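You operate a simulated robot arm through the tools that you are given. There is no shell and no other tool. Be economical: measure what you need, move in short steps, check, and stop when the job is done.

The job below is to be done with a simulated robot arm. You get a single attempt, and the scene is never put back.

Task
Fit the empty grey spool and wind off scored wire till clean wire shows at the guide.
Fine: brake off to wind, on again after; stop within a hand's length; the full beige spool stays.

It is judged by the outcome, as a careful person would: the job done as asked, and still so three seconds after it is handed in. It fails if anything else is knocked over, pushed out of place, dropped, spilled or broken.

Robot
A 7-joint arm with a two-finger parallel gripper, fixed in place. Base frame: the origin is at the foot of the arm, x ahead of it, y to its left, z up. Lengths are in m, angles in rad, forces in N, time in s.
With the tool pointing down near the work surface it reaches from about 0.3 to 0.7 m from the base axis. Its first joint turns from -1.152 to 1.152 rad. Payload 1.57 kg.
Tool frame: the origin (TCP) lies between the finger pads and is the grasp point; the fingertips stand 0.03 m ahead of it; z points along the fingers, y is the line along which they close. The gripper opens to 0.11 m. The fingers are 0.024 m wide and 0.012 m thick; the gripper's body (0.048 by 0.112 m) begins 0.078 m behind the TCP.
Orientation is told as [roll, pitch, yaw] about the base's x, y, z axes, in that order, counted from this pose: with the fingers straight down and closing along the base's y, the tool's x points along the base's -x, its y along +y and its z along -z.

Tools
- The arm moves only by the tool apply_moves. Its argument "deltas" is a list of rows, each a list of 3 entries, a list of its own where there are three numbers: the turn, a rotation vector about the base's x, y, z in rad, then the shift along the base's x, y, z in m, then the opening, from 0 (shut) to 1 (fully open). In form: [[[rx, ry, rz], [dx, dy, dz], fingers], ...]. A call has 1 to 8 rows; each row shifts and turns the commanded pose from where the row before left it. A row lasts 0.2 s, in which the tool goes at most 0.05 m and 0.15 rad; a call with a longer step from one row to the next is refused whole, and so is a gripper value outside its range. A pose out of reach is approached as far as the arm can. The call stops where the force on the tool passes 40 N (or 10 N more than at its start, if that is more) or the arm is blocked; 0.2 s more then pass. The fingers move at their own pace (about 0.108 m/s each) and stop on an object; they squeeze with about 32 N. The grip force told is the motor's: it shows also when the fingers shut on nothing. Time passes only in rows, and 0.2 s behind the last, so rows that do not move let the fingers close. The reply holds the time, the measured pose of the TCP, the force on the tool along the base axes, the opening and the grip force, in the units named above and with some noise, with the torque about the TCP (base axes, N m) and any sound that the robot's microphone picked up.
- Cameras (640 x 400 px; columns grow to the right, rows downward): "scene" is fixed at [0.1625, -0.392, 1.4059]; the picture's right is [0.80, -0.60, 0.00], its down [-0.34, -0.45, -0.83] and it looks along [0.50, 0.66, -0.56] (base axes); focal length 323 px, centre (320, 200). "wrist" rides on the gripper at [0.07, 0.016, -0.141] in the tool frame; the picture's right is [-0.23, 0.97, 0.00], its down [-0.86, -0.20, -0.48] and it looks along [-0.47, -0.11, 0.88] (tool axes); focal length 222 px, centre (320, 200). There is no depth. A picture from a camera that has moved, and an enlarged one, comes with that camera's place and axes in the base frame and with its lens.
- snapshot(camera): a new picture of that camera. It takes no simulated time.
- enlarge(camera, box): a new picture of the part [left, top, right, bottom] of that camera's present view, enlarged. It takes no simulated time.
- sign_off(): hands the job in; it is judged then, once.

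Work in short steps. Places have to be worked out from the pictures, the camera data and where the tool is seen: move nearer, look again, correct. Check each grasp and each placing, and mend what went wrong. You have 120 turns and 84 pictures in all, those below and enlarged ones among them. Open the gripper and draw the arm clear of the work before you hand the job in, unless the task says otherwise; then end with one line.

The tools are called as a command line: name --argument value ..., lists and objects as JSON in quotes. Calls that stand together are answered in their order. apply_moves: Moves the arm, as the interface text tells. Its arguments: {"type":"object","properties":{"deltas":{"type":"array","items":{"type":"array"}}},"required":["deltas"]} The other tools are called the same way: snapshot (camera) takes a picture; enlarge (camera, box) takes an enlarged picture of a part of a camera's view; sign_off () hands the job in.

At the start:

```text
time: 0.0
eef_pos: [0.346, -0.0633, 1.1087]
orientation: [-0.001, -0.001, -0.001]
contact_force: [-0.3, 0.2, 0.3]
ft_torque: [0.0, 0.02, 0.01]
gripper_width: 0.1102
finger_force: 0.1
```

scene: 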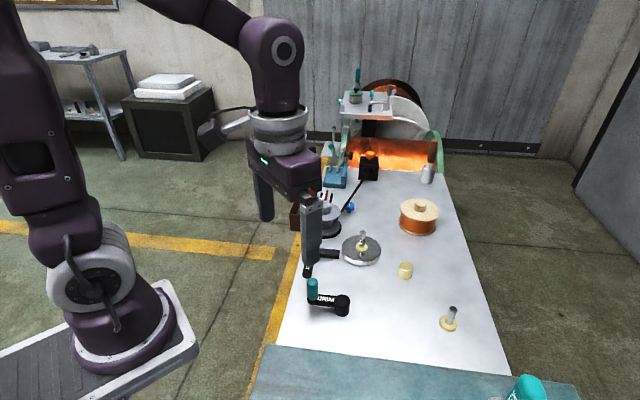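
wrist: 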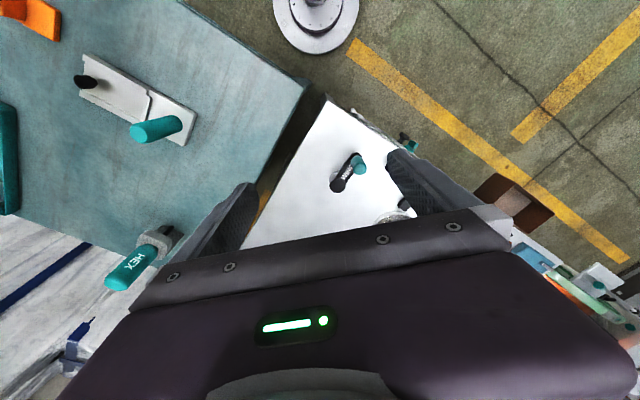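

I start by looking closer at the bench in the scene view.

enlarge --camera "scene" --box '[270, 180, 480, 340]'

enlarge --camera "scene" --box '[290, 60, 470, 200]'

```text
2.50 times, centred on (375, 260) of scene
camera zoom: at [0.1625, -0.392, 1.4059], right [0.8, -0.6, 0.0], down [-0.34, -0.45, -0.83], along [0.5, 0.66, -0.56], focal length 807 px, centre (182, 50)
```

zoom: 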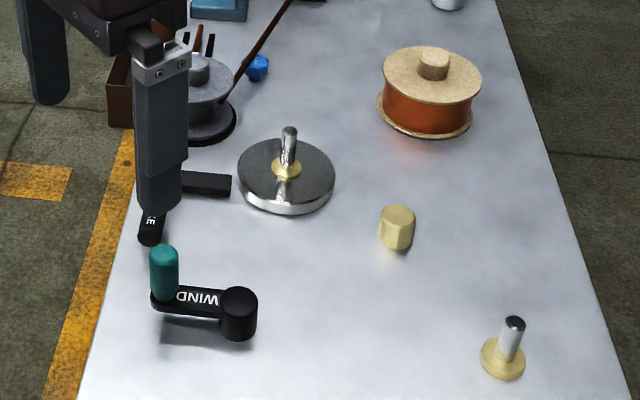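

```text
2.86 times, centred on (380, 130) of scene
camera zoom: at [0.1625, -0.392, 1.4059], right [0.8, -0.6, 0.0], down [-0.34, -0.45, -0.83], along [0.5, 0.66, -0.56], focal length 922 px, centre (149, 400)
```

zoom: 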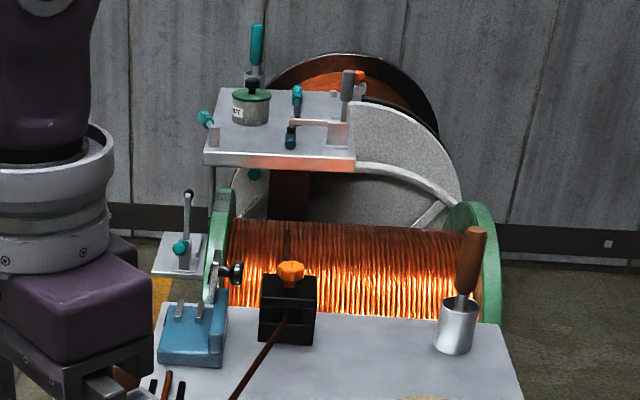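

The bench lies about 45° to the base axes; triangulating the crank knob in both pictures gives about (0.43, -0.01, 0.85). The arm hides the left side, so I swing it to +y for a clear view.

apply_moves --deltas '[[[0, 0, 0], [-0.01, 0.045, 0.01], 1], [[0, 0, 0], [-0.01, 0.045, 0.01], 1], [[0, 0, 0], [-0.01, 0.045, 0.01], 1], [[0, 0, 0], [-0.01, 0.045, 0.01], 1], [[0, 0, 0], [0, 0.045, 0.01], 1]]'

enlarge --camera "scene" --box '[270, 170, 480, 340]'

snapshot --camera "scene"

snapshot --camera "wrist"

```text
time: 1.2
eef_pos: [0.3056, 0.1639, 1.1558]
orientation: [0.0, 0.0, 0.0]
contact_force: [0.0, 0.1, 0.0]
ft_torque: [-0.01, 0.0, 0.0]
gripper_width: 0.11
finger_force: 0.1
```

```text
2.35 times, centred on (375, 255) of scene
camera zoom: at [0.1625, -0.392, 1.4059], right [0.8, -0.6, 0.0], down [-0.34, -0.45, -0.83], along [0.5, 0.66, -0.56], focal length 760 px, centre (191, 71)
```

zoom: 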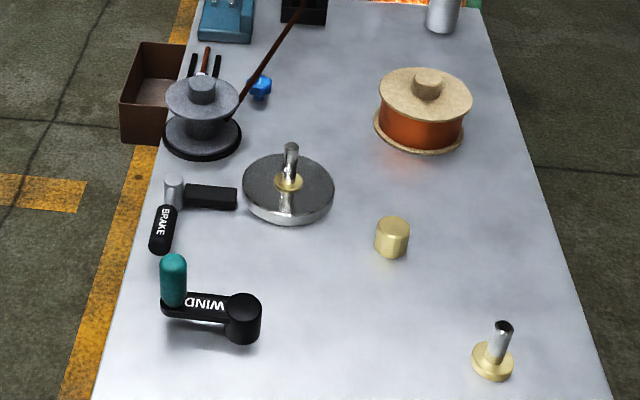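

```text
78 pictures are left
```

scene: 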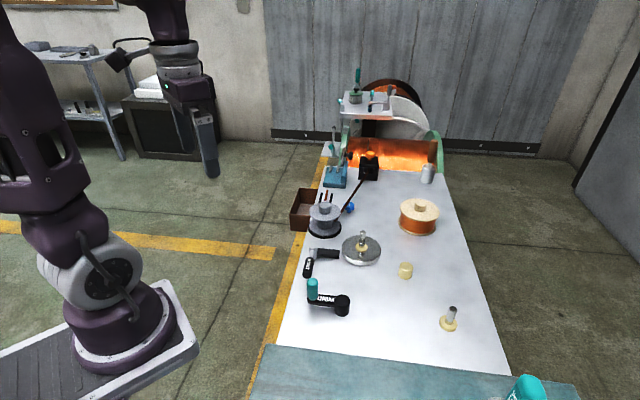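

```text
77 pictures are left
camera wrist: at [0.2363, 0.1798, 1.2983], right [0.23, 0.97, 0.0], down [0.86, -0.2, 0.48], along [0.47, -0.11, -0.88], focal length 222 px, centre (320, 200)
```

wrist: 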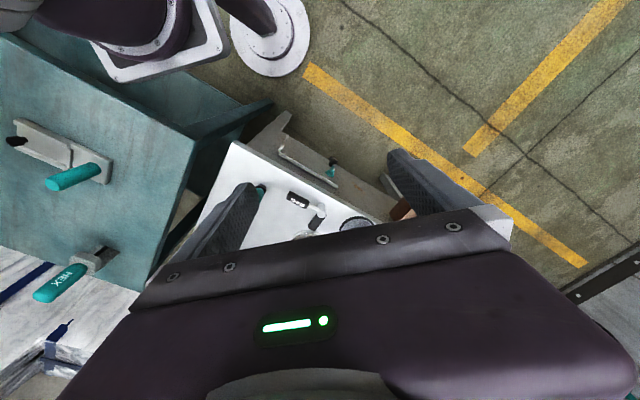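

Now nothing is hidden; I zoom into the grey spool, wire, guide and the brake.

enlarge --camera "scene" --box '[290, 140, 390, 202]'

enlarge --camera "scene" --box '[285, 185, 385, 247]'

enlarge --camera "scene" --box '[290, 225, 410, 320]'

```text
6.40 times, centred on (340, 171) of scene
camera zoom: at [0.1625, -0.392, 1.4059], right [0.8, -0.6, 0.0], down [-0.34, -0.45, -0.83], along [0.5, 0.66, -0.56], focal length 2066 px, centre (192, 386)
```

zoom: 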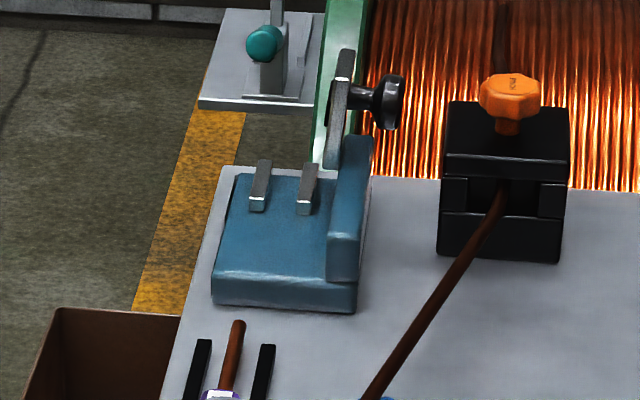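

```text
6.40 times, centred on (335, 216) of scene
camera zoom: at [0.1625, -0.392, 1.4059], right [0.8, -0.6, 0.0], down [-0.34, -0.45, -0.83], along [0.5, 0.66, -0.56], focal length 2066 px, centre (224, 98)
```

zoom: 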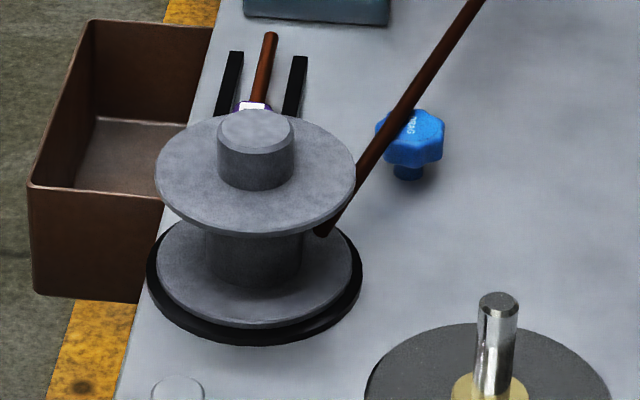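

```text
4.21 times, centred on (350, 272) of scene
camera zoom: at [0.1625, -0.392, 1.4059], right [0.8, -0.6, 0.0], down [-0.34, -0.45, -0.83], along [0.5, 0.66, -0.56], focal length 1359 px, centre (194, -105)
```

zoom: 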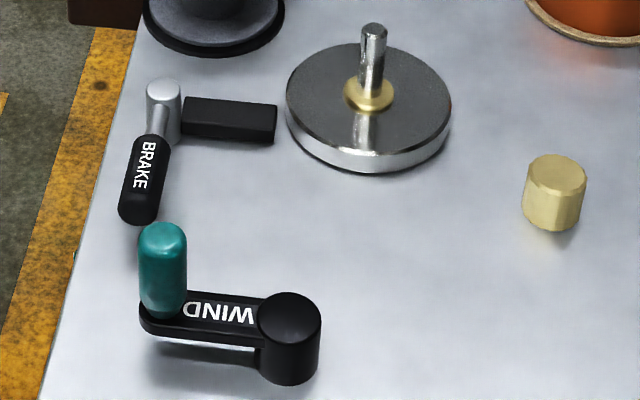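

Estimated places: platter spindle ≈ (0.66, 0.07), grey spool ≈ (0.62, 0.20), brake lever ≈ (0.49, 0.09), crank pivot ≈ (0.475, -0.06), brass nut ≈ (0.67, -0.07). I go over the middle for a wrist view from above.

apply_moves --deltas '[[[0, 0, 0], [0.045, -0.01, 0], 1], [[0, 0, 0], [0.045, -0.01, 0], 1], [[0, 0, 0], [0.045, -0.01, -0.01], 1], [[0, 0, 0], [0.02, 0, -0.02], 1]]'

snapshot --camera "wrist"

```text
time: 2.2
eef_pos: [0.4626, 0.1306, 1.1248]
orientation: [0.0, -0.002, -0.001]
contact_force: [-0.4, 0.2, 0.1]
ft_torque: [0.01, 0.01, -0.03]
gripper_width: 0.1101
finger_force: 0.0
```

```text
73 pictures are left
camera wrist: at [0.3927, 0.1468, 1.2666], right [0.23, 0.97, 0.0], down [0.85, -0.2, 0.48], along [0.47, -0.11, -0.88], focal length 222 px, centre (320, 200)
```

wrist: 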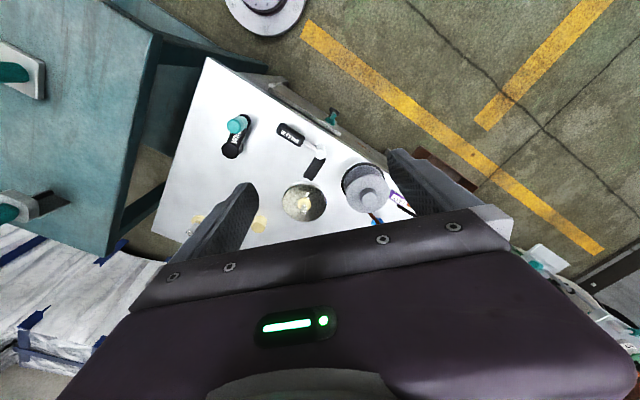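

Good overview; I enlarge the work area.

enlarge --camera "wrist" --box '[210, 100, 430, 240]'

```text
2.86 times, centred on (320, 170) of wrist
camera zoom: at [0.3927, 0.1468, 1.2666], right [0.23, 0.97, 0.0], down [0.85, -0.2, 0.48], along [0.47, -0.11, -0.88], focal length 635 px, centre (320, 286)
```

zoom: 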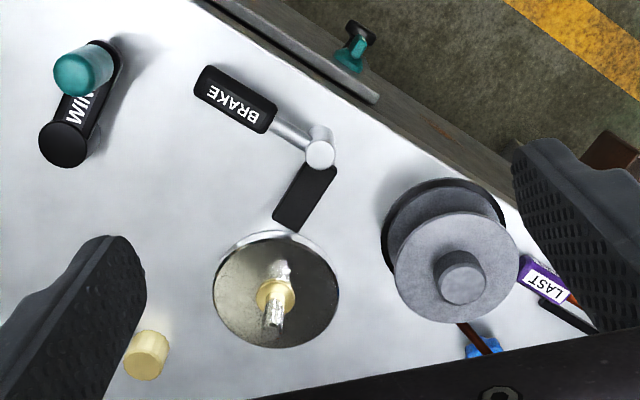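

Rough triangulation: spool axis ≈ (0.626, 0.196), spindle ≈ (0.636, 0.052), tops near z 0.87. I go lower between them to see brake shoe, spindle and sample.

apply_moves --deltas '[[[0, 0, 0], [0.03, 0.0, -0.04], 1], [[0, 0, 0], [0.0, 0, -0.045], 1], [[0, 0, 0], [0, 0, -0.03], 1]]'

snapshot --camera "wrist"

```text
time: 3.0
eef_pos: [0.4903, 0.1307, 1.01]
orientation: [0.001, 0.0, -0.001]
contact_force: [-0.2, -0.6, -0.1]
ft_torque: [-0.01, 0.02, 0.0]
gripper_width: 0.1098
finger_force: 0.0
```

```text
71 pictures are left
camera wrist: at [0.4219, 0.1482, 1.1523], right [0.23, 0.97, 0.0], down [0.85, -0.2, 0.48], along [0.47, -0.11, -0.88], focal length 222 px, centre (320, 200)
```

wrist: 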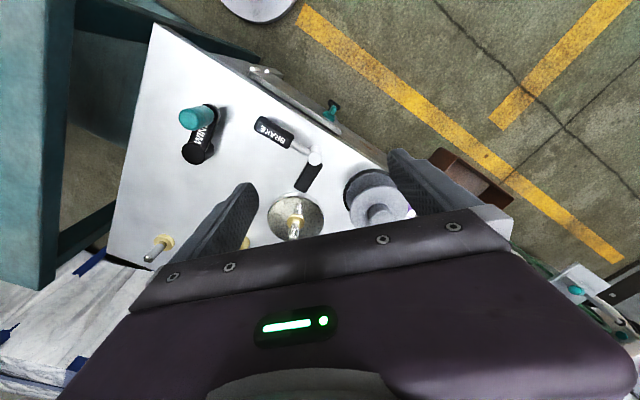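

Enlarging the brake and spindle region.

enlarge --camera "wrist" --box '[240, 110, 368, 190]'

enlarge --camera "wrist" --box '[248, 165, 416, 245]'

```text
5.00 times, centred on (304, 150) of wrist
camera zoom: at [0.4219, 0.1482, 1.1523], right [0.23, 0.97, 0.0], down [0.85, -0.2, 0.48], along [0.47, -0.11, -0.88], focal length 1111 px, centre (400, 450)
```

zoom: 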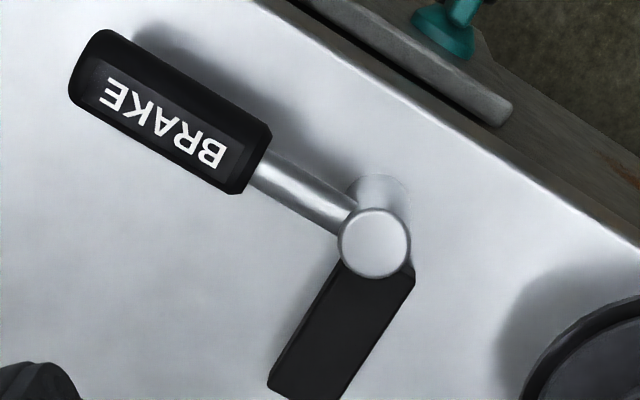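

```text
3.81 times, centred on (332, 205) of wrist
camera zoom: at [0.4219, 0.1482, 1.1523], right [0.23, 0.97, 0.0], down [0.85, -0.2, 0.48], along [0.47, -0.11, -0.88], focal length 846 px, centre (274, 181)
```

zoom: 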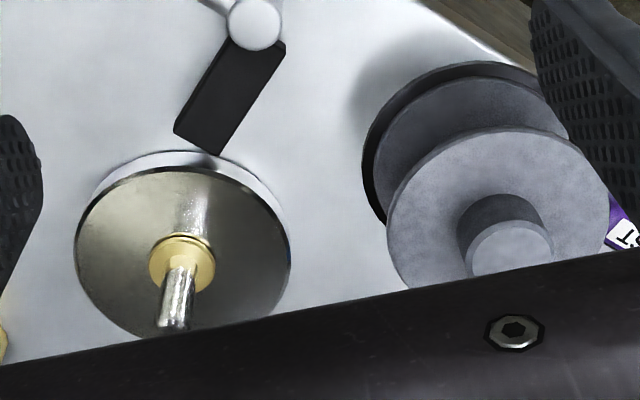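

The brake shoe touches the platter rim: brake is on now. I move to look at the wire end, the "LAST" sample and the blue DRAG knob.

apply_moves --deltas '[[[0, 0, 0], [0.02, 0.045, 0.03], 1], [[0, 0, 0], [0.03, 0.04, 0.04], 1], [[0, 0, 0], [0.03, 0.02, 0.04], 1]]'

enlarge --camera "wrist" --box '[220, 100, 440, 240]'

```text
refused: row 1 steps farther than a row can; nothing moved
```

```text
2.86 times, centred on (330, 170) of wrist
camera zoom: at [0.4219, 0.1482, 1.1523], right [0.23, 0.97, 0.0], down [0.85, -0.2, 0.48], along [0.47, -0.11, -0.88], focal length 635 px, centre (291, 286)
```

zoom: 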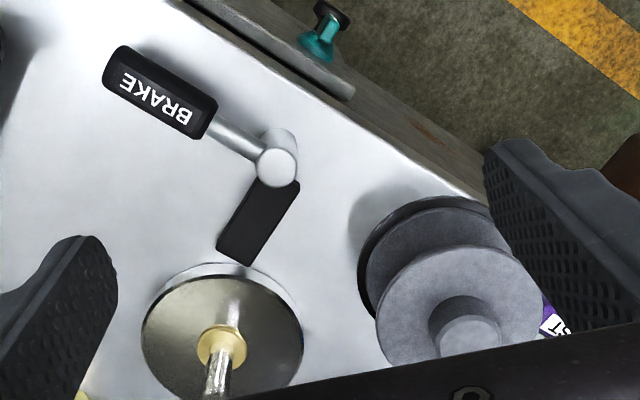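

Step too long; I repeat it with shorter rows, staying above everything.

apply_moves --deltas '[[[0, 0, 0], [0.0, 0.03, 0.035], 1], [[0, 0, 0], [0.02, 0.03, 0.03], 1], [[0, 0, 0], [0.03, 0.025, 0.025], 1], [[0, 0, 0], [0.03, 0.02, 0.02], 1]]'

enlarge --camera "wrist" --box '[220, 100, 440, 240]'

```text
time: 4.0
eef_pos: [0.5733, 0.2327, 1.1226]
orientation: [-0.001, 0.001, -0.001]
contact_force: [-0.4, -0.4, 0.9]
ft_torque: [-0.04, 0.01, 0.05]
gripper_width: 0.11
finger_force: 0.3
```

```text
2.86 times, centred on (330, 170) of wrist
camera zoom: at [0.5037, 0.251, 1.2638], right [0.23, 0.97, 0.0], down [0.86, -0.2, 0.48], along [0.46, -0.11, -0.88], focal length 635 px, centre (291, 286)
```

zoom: 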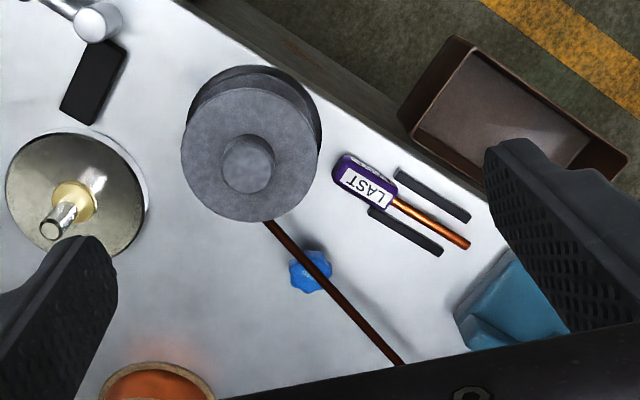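

The LAST tag marks a bright-copper reference sample; the feed wire is dark (scored). The wire end seems to lie between the spool's flanges, so I check that more closely before planning the lift.

enlarge --camera "scene" --box '[304, 195, 352, 225]'

enlarge --camera "wrist" --box '[272, 115, 368, 175]'

```text
13.33 times, centred on (328, 210) of scene
camera zoom: at [0.1625, -0.392, 1.4059], right [0.8, -0.6, 0.0], down [-0.34, -0.45, -0.83], along [0.5, 0.66, -0.56], focal length 4304 px, centre (213, 67)
```

zoom: 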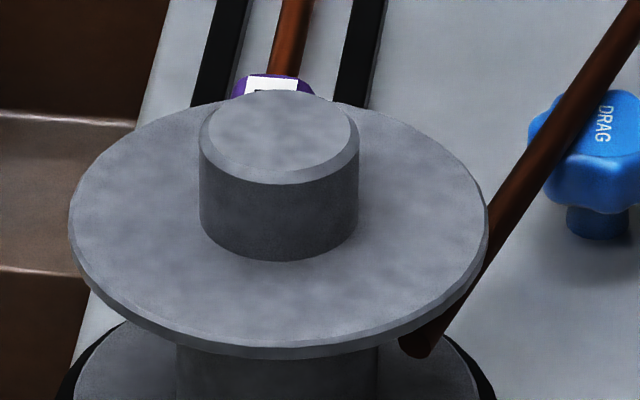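

```text
6.67 times, centred on (320, 145) of wrist
camera zoom: at [0.5037, 0.251, 1.2638], right [0.23, 0.97, 0.0], down [0.86, -0.2, 0.48], along [0.46, -0.11, -0.88], focal length 1481 px, centre (320, 567)
```

zoom: 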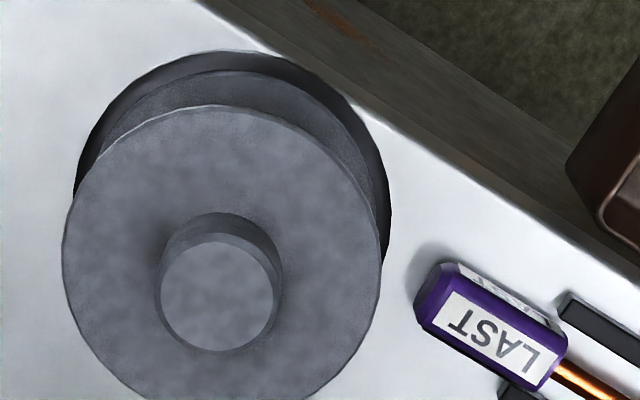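

The wire (z ≈ 0.83) does run under the top flange, so I'll lift slightly, slide away, then raise. First align above the spool's boss and look.

apply_moves --deltas '[[[0, 0, 0], [0.025, -0.018, -0.035], 1], [[0, 0, 0], [0.025, -0.018, -0.035], 1], [[0, 0, 0], [0.003, -0.001, -0.045], 1], [[0, 0, 0], [0, 0, -0.04], 1]]'

snapshot --camera "wrist"

enlarge --camera "scene" --box '[280, 160, 376, 220]'

```text
time: 5.0
eef_pos: [0.6243, 0.1992, 0.9684]
orientation: [-0.002, 0.0, -0.002]
contact_force: [0.0, -0.3, 1.1]
ft_torque: [0.01, 0.01, 0.0]
gripper_width: 0.1098
finger_force: 0.1
```

```text
64 pictures are left
camera wrist: at [0.5556, 0.2155, 1.1089], right [0.23, 0.97, 0.0], down [0.85, -0.2, 0.48], along [0.47, -0.11, -0.88], focal length 222 px, centre (320, 200)
```

wrist: 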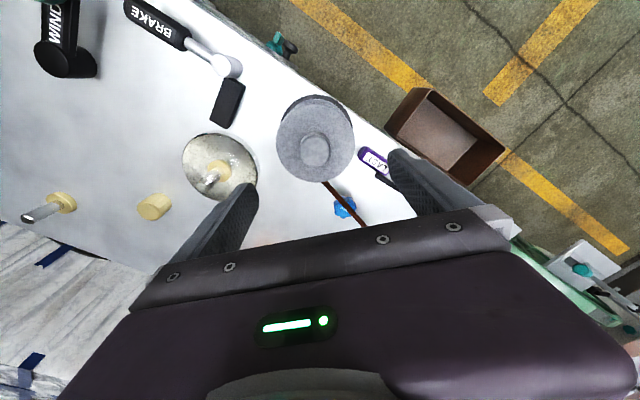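

```text
6.67 times, centred on (328, 190) of scene
camera zoom: at [0.1625, -0.392, 1.4059], right [0.8, -0.6, 0.0], down [-0.34, -0.45, -0.83], along [0.5, 0.66, -0.56], focal length 2152 px, centre (267, 267)
```

zoom: 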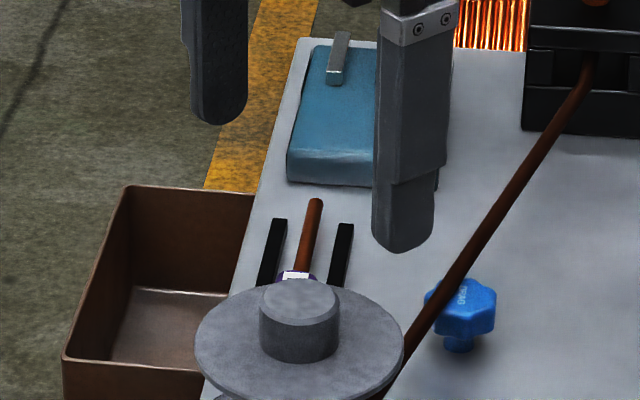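

Boss top refined to (0.617, 0.195, 0.880). I align and descend so that the fingertips straddle the boss, just above the flange.

apply_moves --deltas '[[[0, 0, 0], [-0.007, -0.004, -0.03], 1], [[0, 0, 0], [0, 0, -0.025], 1], [[0, 0, 0], [0, 0, -0.015], 1]]'

snapshot --camera "wrist"

enlarge --camera "scene" --box '[280, 175, 376, 235]'

```text
time: 5.8
eef_pos: [0.6175, 0.195, 0.8991]
orientation: [0.002, -0.001, 0.001]
contact_force: [0.7, -0.8, 0.1]
ft_torque: [0.01, -0.07, 0.0]
gripper_width: 0.1099
finger_force: 0.1
```

```text
62 pictures are left
camera wrist: at [0.5477, 0.2114, 1.0396], right [0.23, 0.97, 0.0], down [0.86, -0.2, 0.48], along [0.47, -0.11, -0.88], focal length 222 px, centre (320, 200)
```

wrist: 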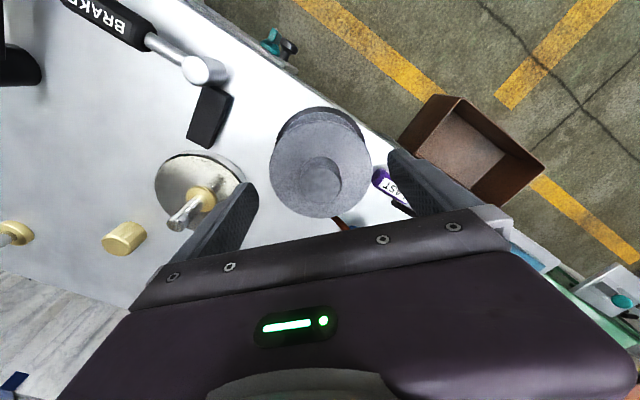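

```text
6.67 times, centred on (328, 205) of scene
camera zoom: at [0.1625, -0.392, 1.4059], right [0.8, -0.6, 0.0], down [-0.34, -0.45, -0.83], along [0.5, 0.66, -0.56], focal length 2152 px, centre (267, 167)
```

zoom: 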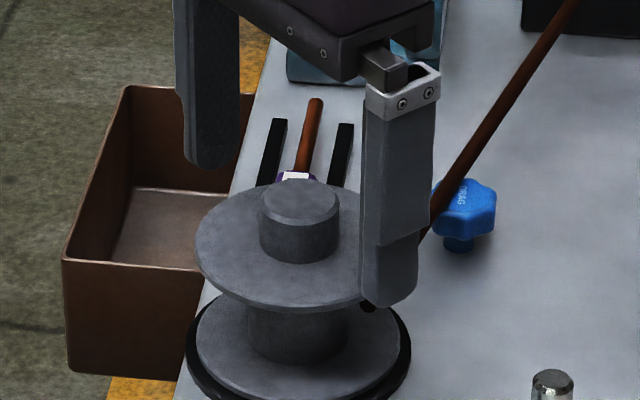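

The boss is centred between the fingers and the tips are near flange level; I close.

apply_moves --deltas '[[[0, 0, 0], [0, 0, 0], 0.3], [[0, 0, 0], [0, 0, 0], 0.1], [[0, 0, 0], [0, 0, 0], 0], [[0, 0, 0], [0, 0, 0], 0]]'

enlarge --camera "scene" --box '[280, 175, 376, 235]'

```text
time: 6.8
eef_pos: [0.6162, 0.1948, 0.8987]
orientation: [0.0, 0.0, 0.0]
contact_force: [-0.2, -0.4, 1.0]
ft_torque: [-0.04, 0.01, 0.01]
gripper_width: 0.0328
finger_force: 31.7
```

```text
6.67 times, centred on (328, 205) of scene
camera zoom: at [0.1625, -0.392, 1.4059], right [0.8, -0.6, 0.0], down [-0.34, -0.45, -0.83], along [0.5, 0.66, -0.56], focal length 2152 px, centre (267, 167)
```

zoom: 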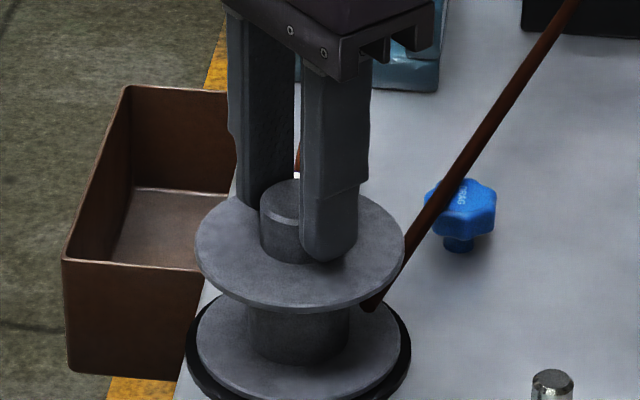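

Gripped at 33 mm. I lift 8 mm and read the force.

apply_moves --deltas '[[[0, 0, 0], [0, 0, 0.004], 0], [[0, 0, 0], [0, 0, 0.004], 0]]'

enlarge --camera "scene" --box '[280, 175, 376, 235]'

```text
time: 7.4
eef_pos: [0.6156, 0.196, 0.9067]
orientation: [0.0, 0.0, 0.001]
contact_force: [1.3, -0.1, -1.6]
ft_torque: [0.0, -0.02, -0.01]
gripper_width: 0.0326
finger_force: 31.9
```

```text
6.67 times, centred on (328, 205) of scene
camera zoom: at [0.1625, -0.392, 1.4059], right [0.8, -0.6, 0.0], down [-0.34, -0.45, -0.83], along [0.5, 0.66, -0.56], focal length 2152 px, centre (267, 167)
```

zoom: 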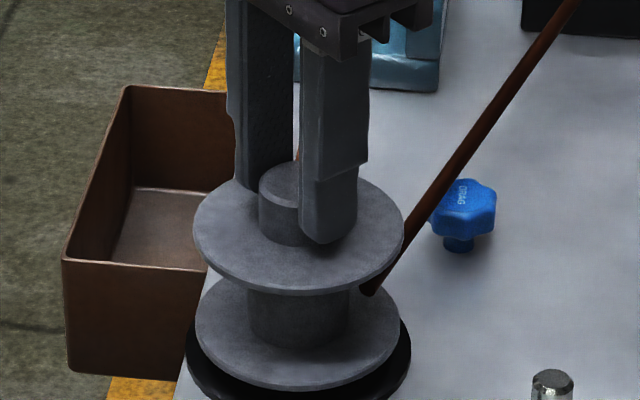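

The wire end rises with the spool – it is already hitched to the hub. I lift clear of the spindle and carry it toward (0.63, 0.056).

apply_moves --deltas '[[[0, 0, 0], [0, 0, 0.03], 0], [[0, 0, 0], [0, 0, 0.03], 0], [[0, 0, 0], [0, 0, 0.03], 0], [[0, 0, 0], [0.003, -0.035, 0], 0], [[0, 0, 0], [0.003, -0.035, 0], 0], [[0, 0, 0], [0.003, -0.035, 0], 0], [[0, 0, 0], [0.004, -0.035, 0], 0]]'

enlarge --camera "scene" --box '[290, 160, 418, 270]'

snapshot --camera "wrist"

```text
time: 9.0
eef_pos: [0.6288, 0.0556, 0.9948]
orientation: [0.0, 0.001, 0.0]
contact_force: [0.9, -1.5, -1.5]
ft_torque: [0.02, 0.01, 0.0]
gripper_width: 0.0327
finger_force: 32.1
```

```text
3.64 times, centred on (354, 215) of scene
camera zoom: at [0.1625, -0.392, 1.4059], right [0.8, -0.6, 0.0], down [-0.34, -0.45, -0.83], along [0.5, 0.66, -0.56], focal length 1174 px, centre (196, 146)
```

zoom: 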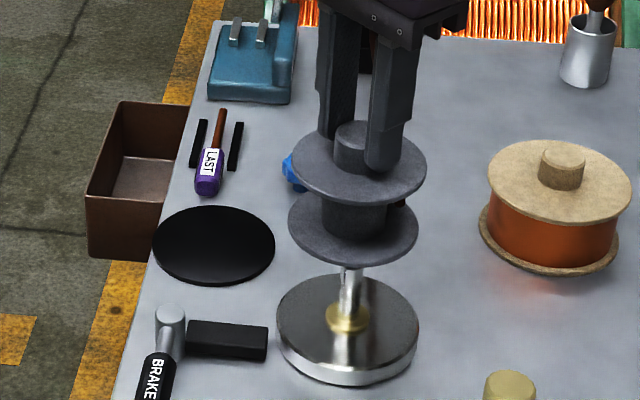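

```text
57 pictures are left
camera wrist: at [0.5608, 0.0726, 1.1368], right [0.23, 0.97, 0.0], down [0.86, -0.2, 0.48], along [0.47, -0.11, -0.88], focal length 222 px, centre (320, 200)
```

wrist: 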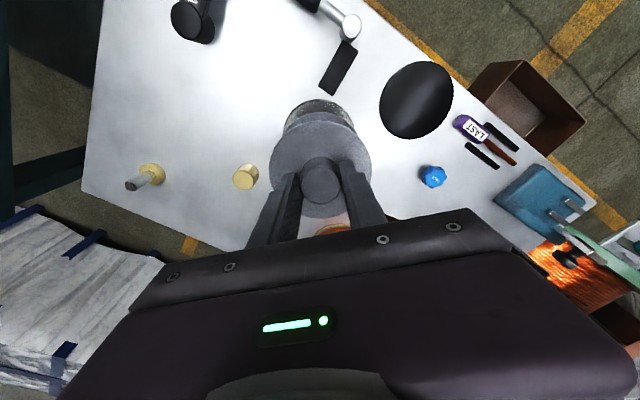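

Column alignment in scene agrees (spool axis over spindle). I lower to just above the tip, then creep down.

apply_moves --deltas '[[[0, 0, 0], [0, 0, -0.015], 0], [[0, 0, 0], [0, 0, -0.01], 0], [[0, 0, 0], [0, 0, -0.004], 0], [[0, 0, 0], [0, 0, -0.004], 0]]'

enlarge --camera "scene" --box '[330, 190, 402, 260]'

```text
time: 10.0
eef_pos: [0.6303, 0.0543, 0.9631]
orientation: [0.0, -0.001, 0.001]
contact_force: [0.3, -0.3, -1.5]
ft_torque: [0.0, -0.01, 0.02]
gripper_width: 0.0328
finger_force: 32.0
```

```text
5.71 times, centred on (366, 225) of scene
camera zoom: at [0.1625, -0.392, 1.4059], right [0.8, -0.6, 0.0], down [-0.34, -0.45, -0.83], along [0.5, 0.66, -0.56], focal length 1844 px, centre (57, 57)
```

zoom: 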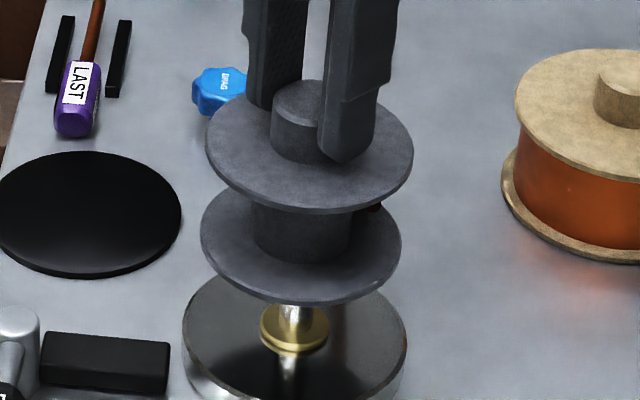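

Alignment holds in both directions; creep down.

apply_moves --deltas '[[[0, 0, 0], [0, 0, -0.004], 0], [[0, 0, 0], [0, 0, -0.004], 0], [[0, 0, 0], [0, 0, -0.004], 0], [[0, 0, 0], [0, 0, -0.004], 0]]'

```text
time: 11.0
eef_pos: [0.63, 0.0541, 0.9478]
orientation: [-0.001, 0.0, 0.001]
contact_force: [1.7, -2.8, -0.6]
ft_torque: [-0.26, -0.12, 0.01]
gripper_width: 0.0328
finger_force: 32.0
```

Slight side force suggests the spindle has entered and is pushing toward +x, -y; I comply a little and continue.

apply_moves --deltas '[[[0, 0, 0], [0.0005, -0.001, -0.004], 0], [[0, 0, 0], [0.0005, -0.001, -0.004], 0], [[0, 0, 0], [0, 0, -0.004], 0]]'

```text
time: 11.8
eef_pos: [0.6303, 0.0534, 0.9343]
orientation: [-0.001, 0.0, 0.002]
contact_force: [0.0, -0.5, -1.6]
ft_torque: [-0.02, 0.03, 0.0]
gripper_width: 0.033
finger_force: 32.1
```

Side force is gone; continue to seating.

apply_moves --deltas '[[[0, 0, 0], [0, 0, -0.004], 0], [[0, 0, 0], [0, 0, -0.004], 0], [[0, 0, 0], [0, 0, -0.004], 0]]'

enlarge --camera "scene" --box '[330, 190, 402, 260]'

```text
time: 12.6
eef_pos: [0.6306, 0.0522, 0.9225]
orientation: [0.001, -0.001, -0.001]
contact_force: [0.3, 0.8, -2.1]
ft_torque: [-0.01, 0.0, 0.01]
gripper_width: 0.0329
finger_force: 32.0
```

```text
5.71 times, centred on (366, 225) of scene
camera zoom: at [0.1625, -0.392, 1.4059], right [0.8, -0.6, 0.0], down [-0.34, -0.45, -0.83], along [0.5, 0.66, -0.56], focal length 1844 px, centre (57, 57)
```

zoom: 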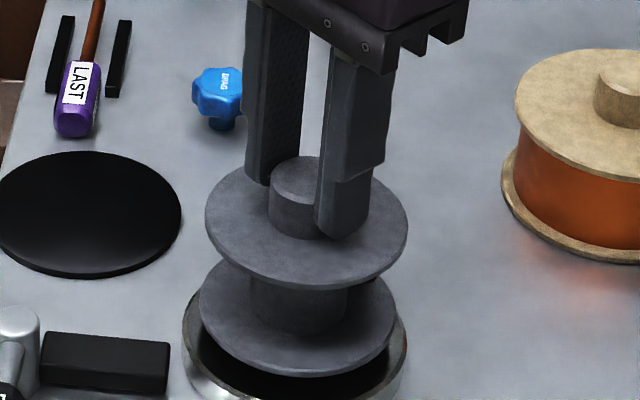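

On the spindle, about 1 cm to go.

apply_moves --deltas '[[[0, 0, 0], [0, 0, -0.003], 0], [[0, 0, 0], [0, 0, -0.003], 0], [[0, 0, 0], [0, 0, -0.003], 0]]'

```text
time: 13.4
eef_pos: [0.6308, 0.0517, 0.9165]
orientation: [0.0, -0.003, 0.0]
contact_force: [-7.5, 1.6, 25.7]
ft_torque: [-0.16, 0.15, 0.03]
gripper_width: 0.0331
finger_force: 32.1
```

Contact at z 0.9165 with 26 N; check if that is the seat.

enlarge --camera "scene" --box '[330, 200, 394, 260]'

enlarge --camera "wrist" --box '[256, 110, 384, 220]'

```text
6.67 times, centred on (362, 230) of scene
camera zoom: at [0.1618, -0.392, 1.406], right [0.8, -0.6, 0.0], down [-0.34, -0.45, -0.83], along [0.5, 0.66, -0.56], focal length 2152 px, centre (40, 0)
```

zoom: 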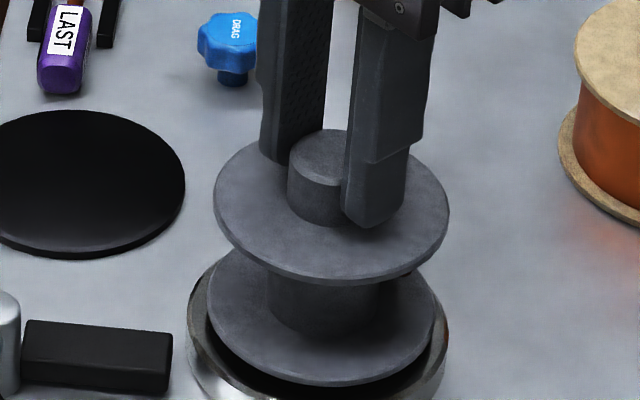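

```text
3.64 times, centred on (320, 165) of wrist
camera zoom: at [0.5616, 0.0692, 1.057], right [0.23, 0.97, 0.0], down [0.85, -0.2, 0.48], along [0.47, -0.11, -0.88], focal length 808 px, centre (320, 327)
```

zoom: 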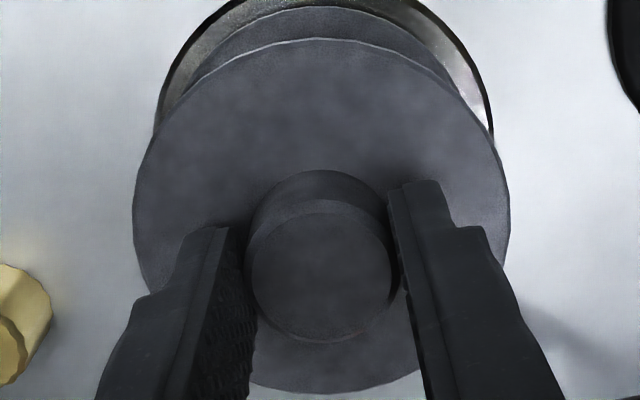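

There's a thin dark gap under the flange; I look closer at it.

enlarge --camera "scene" --box '[338, 232, 388, 268]'

```text
11.11 times, centred on (363, 250) of scene
camera zoom: at [0.1618, -0.392, 1.406], right [0.8, -0.6, 0.0], down [-0.34, -0.45, -0.83], along [0.5, 0.66, -0.56], focal length 3586 px, centre (-158, -356)
```

zoom: 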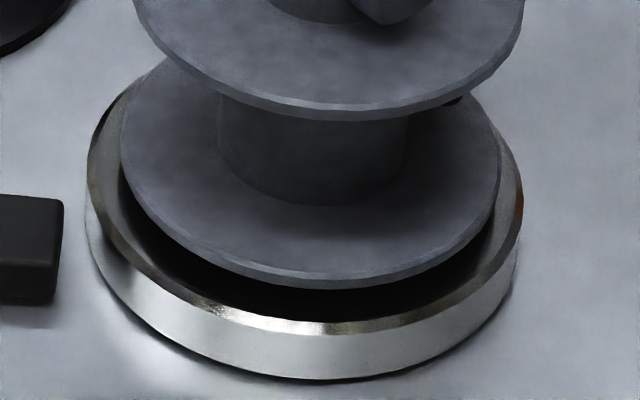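

The gap (~5 mm) equals the brass collar's thickness, so the spool sits on the collar shoulder. I release and rise to check it stays level.

apply_moves --deltas '[[[0, 0, 0], [0, 0, 0.002], 0], [[0, 0, 0], [0, 0, 0.0], 0.5], [[0, 0, 0], [0, 0, 0], 0.6], [[0, 0, 0], [0, 0, 0.03], 0.6], [[0, 0, 0], [0, 0, 0.045], 0.6], [[0, 0, 0], [-0.02, 0, 0.04], 0.6], [[0, 0, 0], [-0.045, 0, 0.015], 0.6], [[0, 0, 0], [-0.045, 0, 0.015], 0.6]]'

snapshot --camera "wrist"

enlarge --camera "scene" --box '[298, 160, 418, 260]'

```text
time: 15.2
eef_pos: [0.5207, 0.052, 1.0616]
orientation: [-0.001, 0.001, -0.001]
contact_force: [-0.3, 0.0, -0.6]
ft_torque: [0.01, -0.05, -0.02]
gripper_width: 0.066
finger_force: 0.0
```

```text
51 pictures are left
camera wrist: at [0.4524, 0.0693, 1.2032], right [0.23, 0.97, 0.0], down [0.86, -0.2, 0.48], along [0.47, -0.11, -0.88], focal length 222 px, centre (320, 200)
```

wrist: 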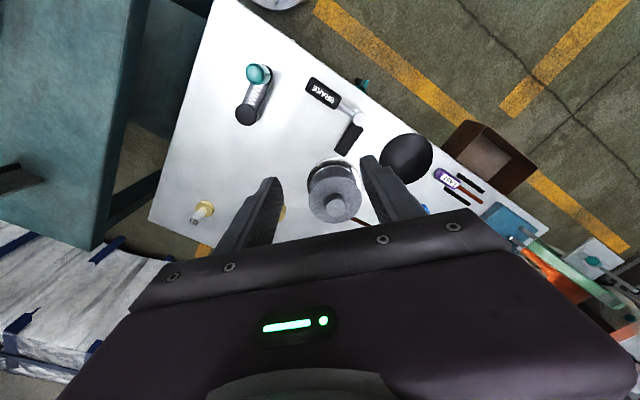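

```text
4.00 times, centred on (358, 210) of scene
camera zoom: at [0.1625, -0.392, 1.4059], right [0.8, -0.6, 0.0], down [-0.34, -0.45, -0.83], along [0.5, 0.66, -0.56], focal length 1291 px, centre (168, 160)
```

zoom: 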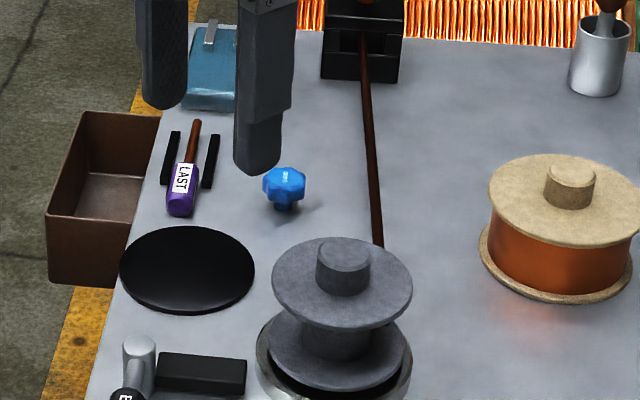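

Spool stands level, wire leads to the guide. Next, the brake: I need to know whether the shoe truly touches now, so I put the camera straight above the shoe end.

apply_moves --deltas '[[[0, 0, 0], [0.045, 0.005, 0], 0.6], [[0, 0, 0], [0.04, 0.006, -0.02], 0.6], [[0, 0, 0], [0.04, 0.006, -0.02], 0.6]]'

enlarge --camera "wrist" --box '[224, 20, 416, 140]'

```text
time: 16.0
eef_pos: [0.648, 0.071, 1.0215]
orientation: [0.001, 0.0, 0.001]
contact_force: [0.3, -0.3, -0.7]
ft_torque: [0.01, 0.02, -0.01]
gripper_width: 0.0659
finger_force: 0.0
```

```text
3.33 times, centred on (320, 80) of wrist
camera zoom: at [0.5781, 0.0872, 1.1629], right [0.23, 0.97, 0.0], down [0.86, -0.2, 0.48], along [0.46, -0.11, -0.88], focal length 740 px, centre (320, 600)
```

zoom: 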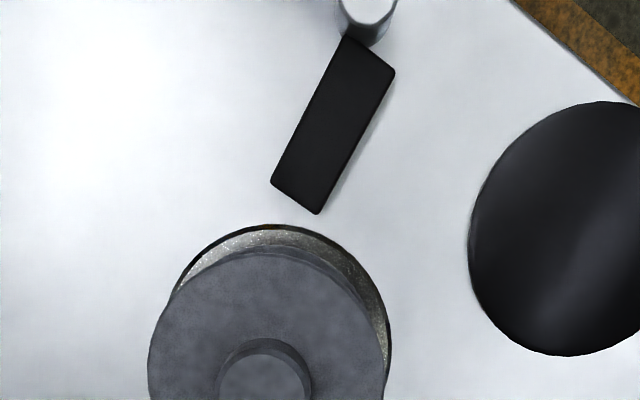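

There is no contact, even visually a gap of ~1 cm, so lever angle decides. I go over the brake handle, turning the gripper 45° so the fingers straddle it, and look.

apply_moves --deltas '[[[0, 0, 0.131], [-0.03, -0.001, 0], 0.6], [[0, 0, 0.131], [-0.03, -0.001, 0], 0.6], [[0, 0, 0.131], [-0.03, -0.001, 0], 0.6], [[0, 0, 0.131], [-0.03, -0.001, -0.01], 0.6], [[0, 0, 0.131], [-0.03, -0.001, -0.02], 0.6], [[0, 0, 0.131], [-0.025, -0.001, -0.03], 0.6]]'

snapshot --camera "wrist"

```text
time: 17.4
eef_pos: [0.4719, 0.0628, 0.9628]
orientation: [-0.001, 0.0, 0.79]
contact_force: [0.2, -0.1, -0.8]
ft_torque: [0.0, 0.02, 0.0]
gripper_width: 0.0662
finger_force: 0.0
```

```text
48 pictures are left
camera wrist: at [0.4111, 0.0262, 1.1038], right [-0.53, 0.85, 0.0], down [0.74, 0.47, 0.48], along [0.41, 0.25, -0.88], focal length 222 px, centre (320, 200)
```

wrist: 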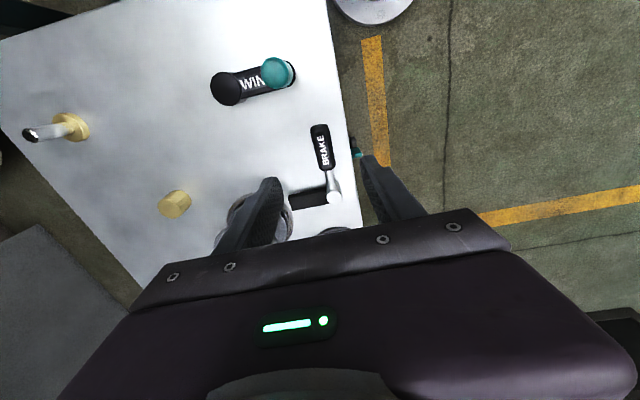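

Handle centre (0.476, 0.066), fingers are aligned with it. I narrow to ~45 mm and descend with the tips around the handle.

apply_moves --deltas '[[[0, 0, 0], [0.004, 0.003, -0.03], 0.42], [[0, 0, 0], [0, 0, -0.035], 0.42], [[0, 0, 0], [0, 0, -0.03], 0.42], [[0, 0, 0], [0, 0, -0.015], 0.42], [[0, 0, 0], [0, 0, -0.005], 0.42]]'

enlarge --camera "scene" --box '[270, 220, 366, 300]'

enlarge --camera "wrist" --box '[224, 100, 416, 220]'

```text
time: 18.6
eef_pos: [0.4745, 0.0675, 0.8472]
orientation: [-0.001, 0.0, 0.787]
contact_force: [-0.1, -0.1, 0.4]
ft_torque: [-0.01, 0.0, 0.03]
gripper_width: 0.046
finger_force: 0.0
```

```text
5.00 times, centred on (318, 260) of scene
camera zoom: at [0.1625, -0.392, 1.4059], right [0.8, -0.6, 0.0], down [-0.34, -0.45, -0.83], along [0.5, 0.66, -0.56], focal length 1614 px, centre (330, -100)
```

zoom: 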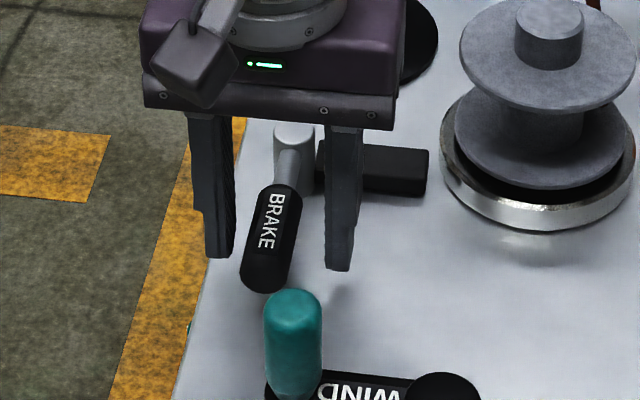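

```text
3.33 times, centred on (320, 160) of wrist
camera zoom: at [0.4155, 0.0304, 0.9885], right [-0.53, 0.85, 0.0], down [0.74, 0.46, 0.48], along [0.41, 0.25, -0.88], focal length 740 px, centre (320, 333)
```

zoom: 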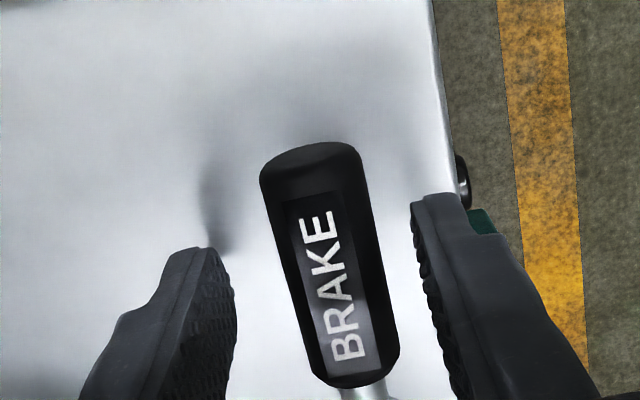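

Fingers flank the handle. I nudge toward the bench interior (+x,-y) in small steps, watching the force.

apply_moves --deltas '[[[0, 0, 0], [0.004, -0.004, 0], 0.42], [[0, 0, 0], [0.004, -0.004, 0], 0.42], [[0, 0, 0], [0.003, -0.003, 0], 0.42]]'

```text
time: 19.4
eef_pos: [0.4859, 0.0568, 0.8473]
orientation: [0.001, -0.001, 0.786]
contact_force: [-9.6, 8.8, 10.1]
ft_torque: [0.37, 0.35, 0.07]
gripper_width: 0.0579
finger_force: 7.0
```

Resistance of ~13 N there, the finger gives way – probably the stop. I try the other direction.

apply_moves --deltas '[[[0, 0, 0], [-0.006, 0.006, 0], 0.42], [[0, 0, 0], [-0.006, 0.006, 0], 0.42], [[0, 0, 0], [-0.005, 0.005, 0], 0.42], [[0, 0, 0], [-0.004, 0.004, 0], 0.42], [[0, 0, 0], [-0.003, 0.003, 0], 0.42]]'

enlarge --camera "wrist" --box '[224, 100, 416, 220]'

```text
time: 20.6
eef_pos: [0.4624, 0.0806, 0.8468]
orientation: [0.001, -0.001, 0.786]
contact_force: [1.4, -2.2, 0.4]
ft_torque: [-0.06, 0.0, -0.06]
gripper_width: 0.048
finger_force: 0.8
```

```text
3.33 times, centred on (320, 160) of wrist
camera zoom: at [0.4023, 0.0428, 0.9886], right [-0.53, 0.85, 0.0], down [0.75, 0.46, 0.48], along [0.41, 0.25, -0.88], focal length 740 px, centre (320, 333)
```

zoom: 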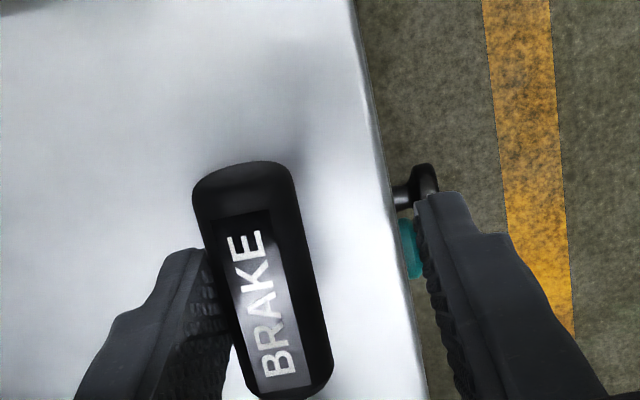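

Contact has just begun on this side (2.6 N). I narrow the fingers so the outer one stays close and continue pushing this way.

apply_moves --deltas '[[[0, 0, 0], [0, 0, 0], 0.3], [[0, 0, 0], [-0.004, 0.004, 0], 0.3], [[0, 0, 0], [-0.004, 0.004, 0], 0.3], [[0, 0, 0], [-0.003, 0.004, 0], 0.3]]'

enlarge --camera "wrist" --box '[224, 100, 416, 220]'

```text
time: 21.6
eef_pos: [0.4528, 0.0904, 0.8475]
orientation: [0.0, 0.001, 0.787]
contact_force: [3.7, -3.7, 1.2]
ft_torque: [-0.08, 0.07, -0.43]
gripper_width: 0.035
finger_force: 24.6
```

```text
3.33 times, centred on (320, 160) of wrist
camera zoom: at [0.3917, 0.0544, 0.9887], right [-0.53, 0.85, 0.0], down [0.75, 0.46, 0.48], along [0.41, 0.25, -0.88], focal length 740 px, centre (320, 333)
```

zoom: 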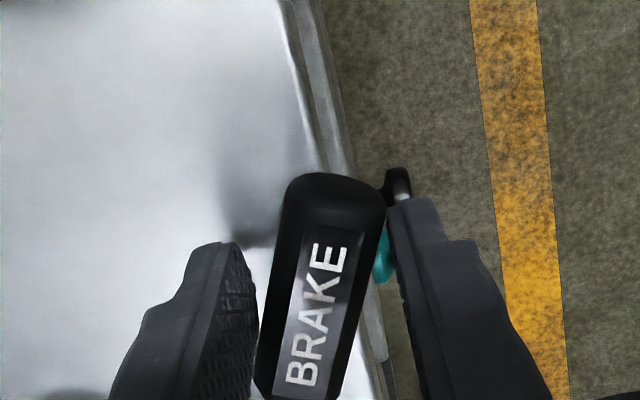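

The handle swings this way freely (about 25° so far). I follow the arc about the pivot (0.525, 0.117), turning the hand with it.

apply_moves --deltas '[[[0, 0, 0], [0, 0, 0], 0.42], [[0, 0, -0.14], [0, 0, 0], 0.42], [[0, 0, -0.14], [0, 0, 0], 0.42], [[0, 0, -0.14], [-0.001, 0.007, 0], 0.42], [[0, 0, -0.1], [-0.001, 0.007, 0], 0.42], [[0, 0, -0.09], [0, 0.007, 0], 0.42], [[0, 0, -0.09], [0, 0.007, 0], 0.42]]'

enlarge --camera "wrist" --box '[224, 100, 416, 220]'

enlarge --camera "scene" --box '[270, 200, 398, 310]'

```text
time: 23.2
eef_pos: [0.4496, 0.1203, 0.8469]
orientation: [0.0, 0.0, 0.085]
contact_force: [0.2, -0.5, -0.6]
ft_torque: [-0.02, 0.0, -0.02]
gripper_width: 0.047
finger_force: 0.7
```

```text
3.33 times, centred on (320, 160) of wrist
camera zoom: at [0.3796, 0.1307, 0.9882], right [0.14, 0.99, 0.0], down [0.87, -0.13, 0.48], along [0.47, -0.07, -0.88], focal length 740 px, centre (320, 333)
```

zoom: 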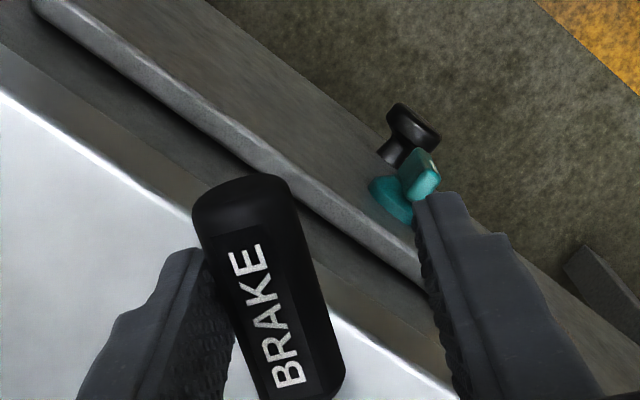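

```text
3.64 times, centred on (334, 255) of scene
camera zoom: at [0.1625, -0.392, 1.4059], right [0.8, -0.6, 0.0], down [-0.34, -0.45, -0.83], along [0.5, 0.66, -0.56], focal length 1174 px, centre (269, 0)
```

zoom: 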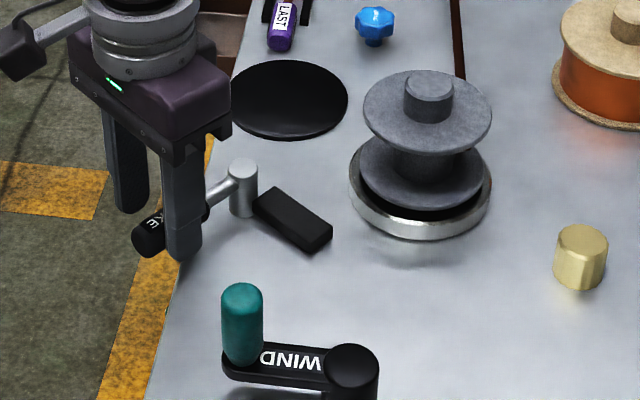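

The shoe swings away from the platter – this is the off direction. I continue to find its stop.

apply_moves --deltas '[[[0, 0, -0.09], [0.001, 0.007, 0], 0.42], [[0, 0, -0.09], [0.002, 0.007, 0], 0.42], [[0, 0, -0.09], [0.003, 0.007, 0], 0.42]]'

enlarge --camera "scene" --box '[270, 200, 398, 310]'

```text
time: 24.0
eef_pos: [0.4564, 0.1397, 0.8463]
orientation: [0.0, 0.001, -0.186]
contact_force: [-1.7, -1.6, 0.2]
ft_torque: [0.01, -0.01, 0.0]
gripper_width: 0.0472
finger_force: 0.4
```

```text
3.64 times, centred on (334, 255) of scene
camera zoom: at [0.1625, -0.392, 1.4059], right [0.8, -0.6, 0.0], down [-0.34, -0.45, -0.83], along [0.5, 0.66, -0.56], focal length 1174 px, centre (269, 0)
```

zoom: 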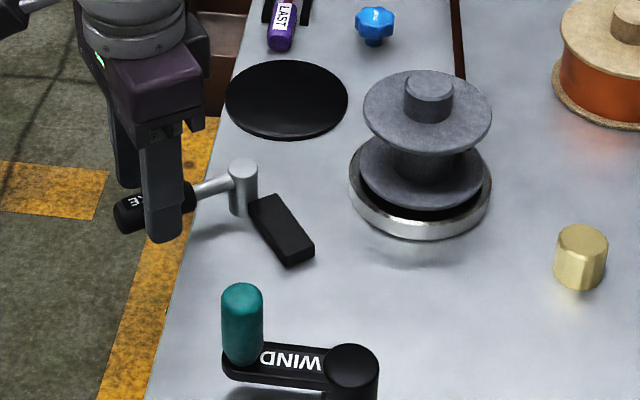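

Still moving without a stop; two more small steps.

apply_moves --deltas '[[[0, 0, -0.09], [0.003, 0.007, 0], 0.42], [[0, 0, -0.09], [0.004, 0.006, 0], 0.42], [[0, 0, -0.09], [0.004, 0.006, 0], 0.42]]'

enlarge --camera "scene" --box '[270, 200, 398, 310]'

```text
time: 25.0
eef_pos: [0.4664, 0.1526, 0.8458]
orientation: [-0.012, -0.001, -0.458]
contact_force: [-6.4, -24.4, 4.8]
ft_torque: [-0.39, 0.55, 0.48]
gripper_width: 0.0668
finger_force: 11.8
stopped in row 3: the force on the tool passed its limit at 41 N (the readings are from after the stop); the commanded pose is now the measured one
```

```text
3.64 times, centred on (334, 255) of scene
camera zoom: at [0.1623, -0.3926, 1.4057], right [0.8, -0.6, 0.0], down [-0.34, -0.45, -0.83], along [0.5, 0.66, -0.56], focal length 1174 px, centre (269, 0)
```

zoom: 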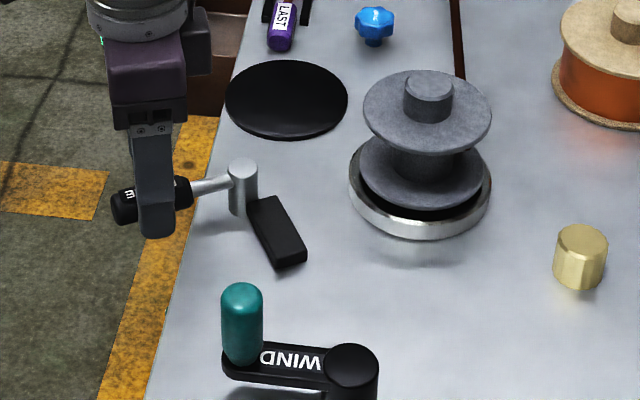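

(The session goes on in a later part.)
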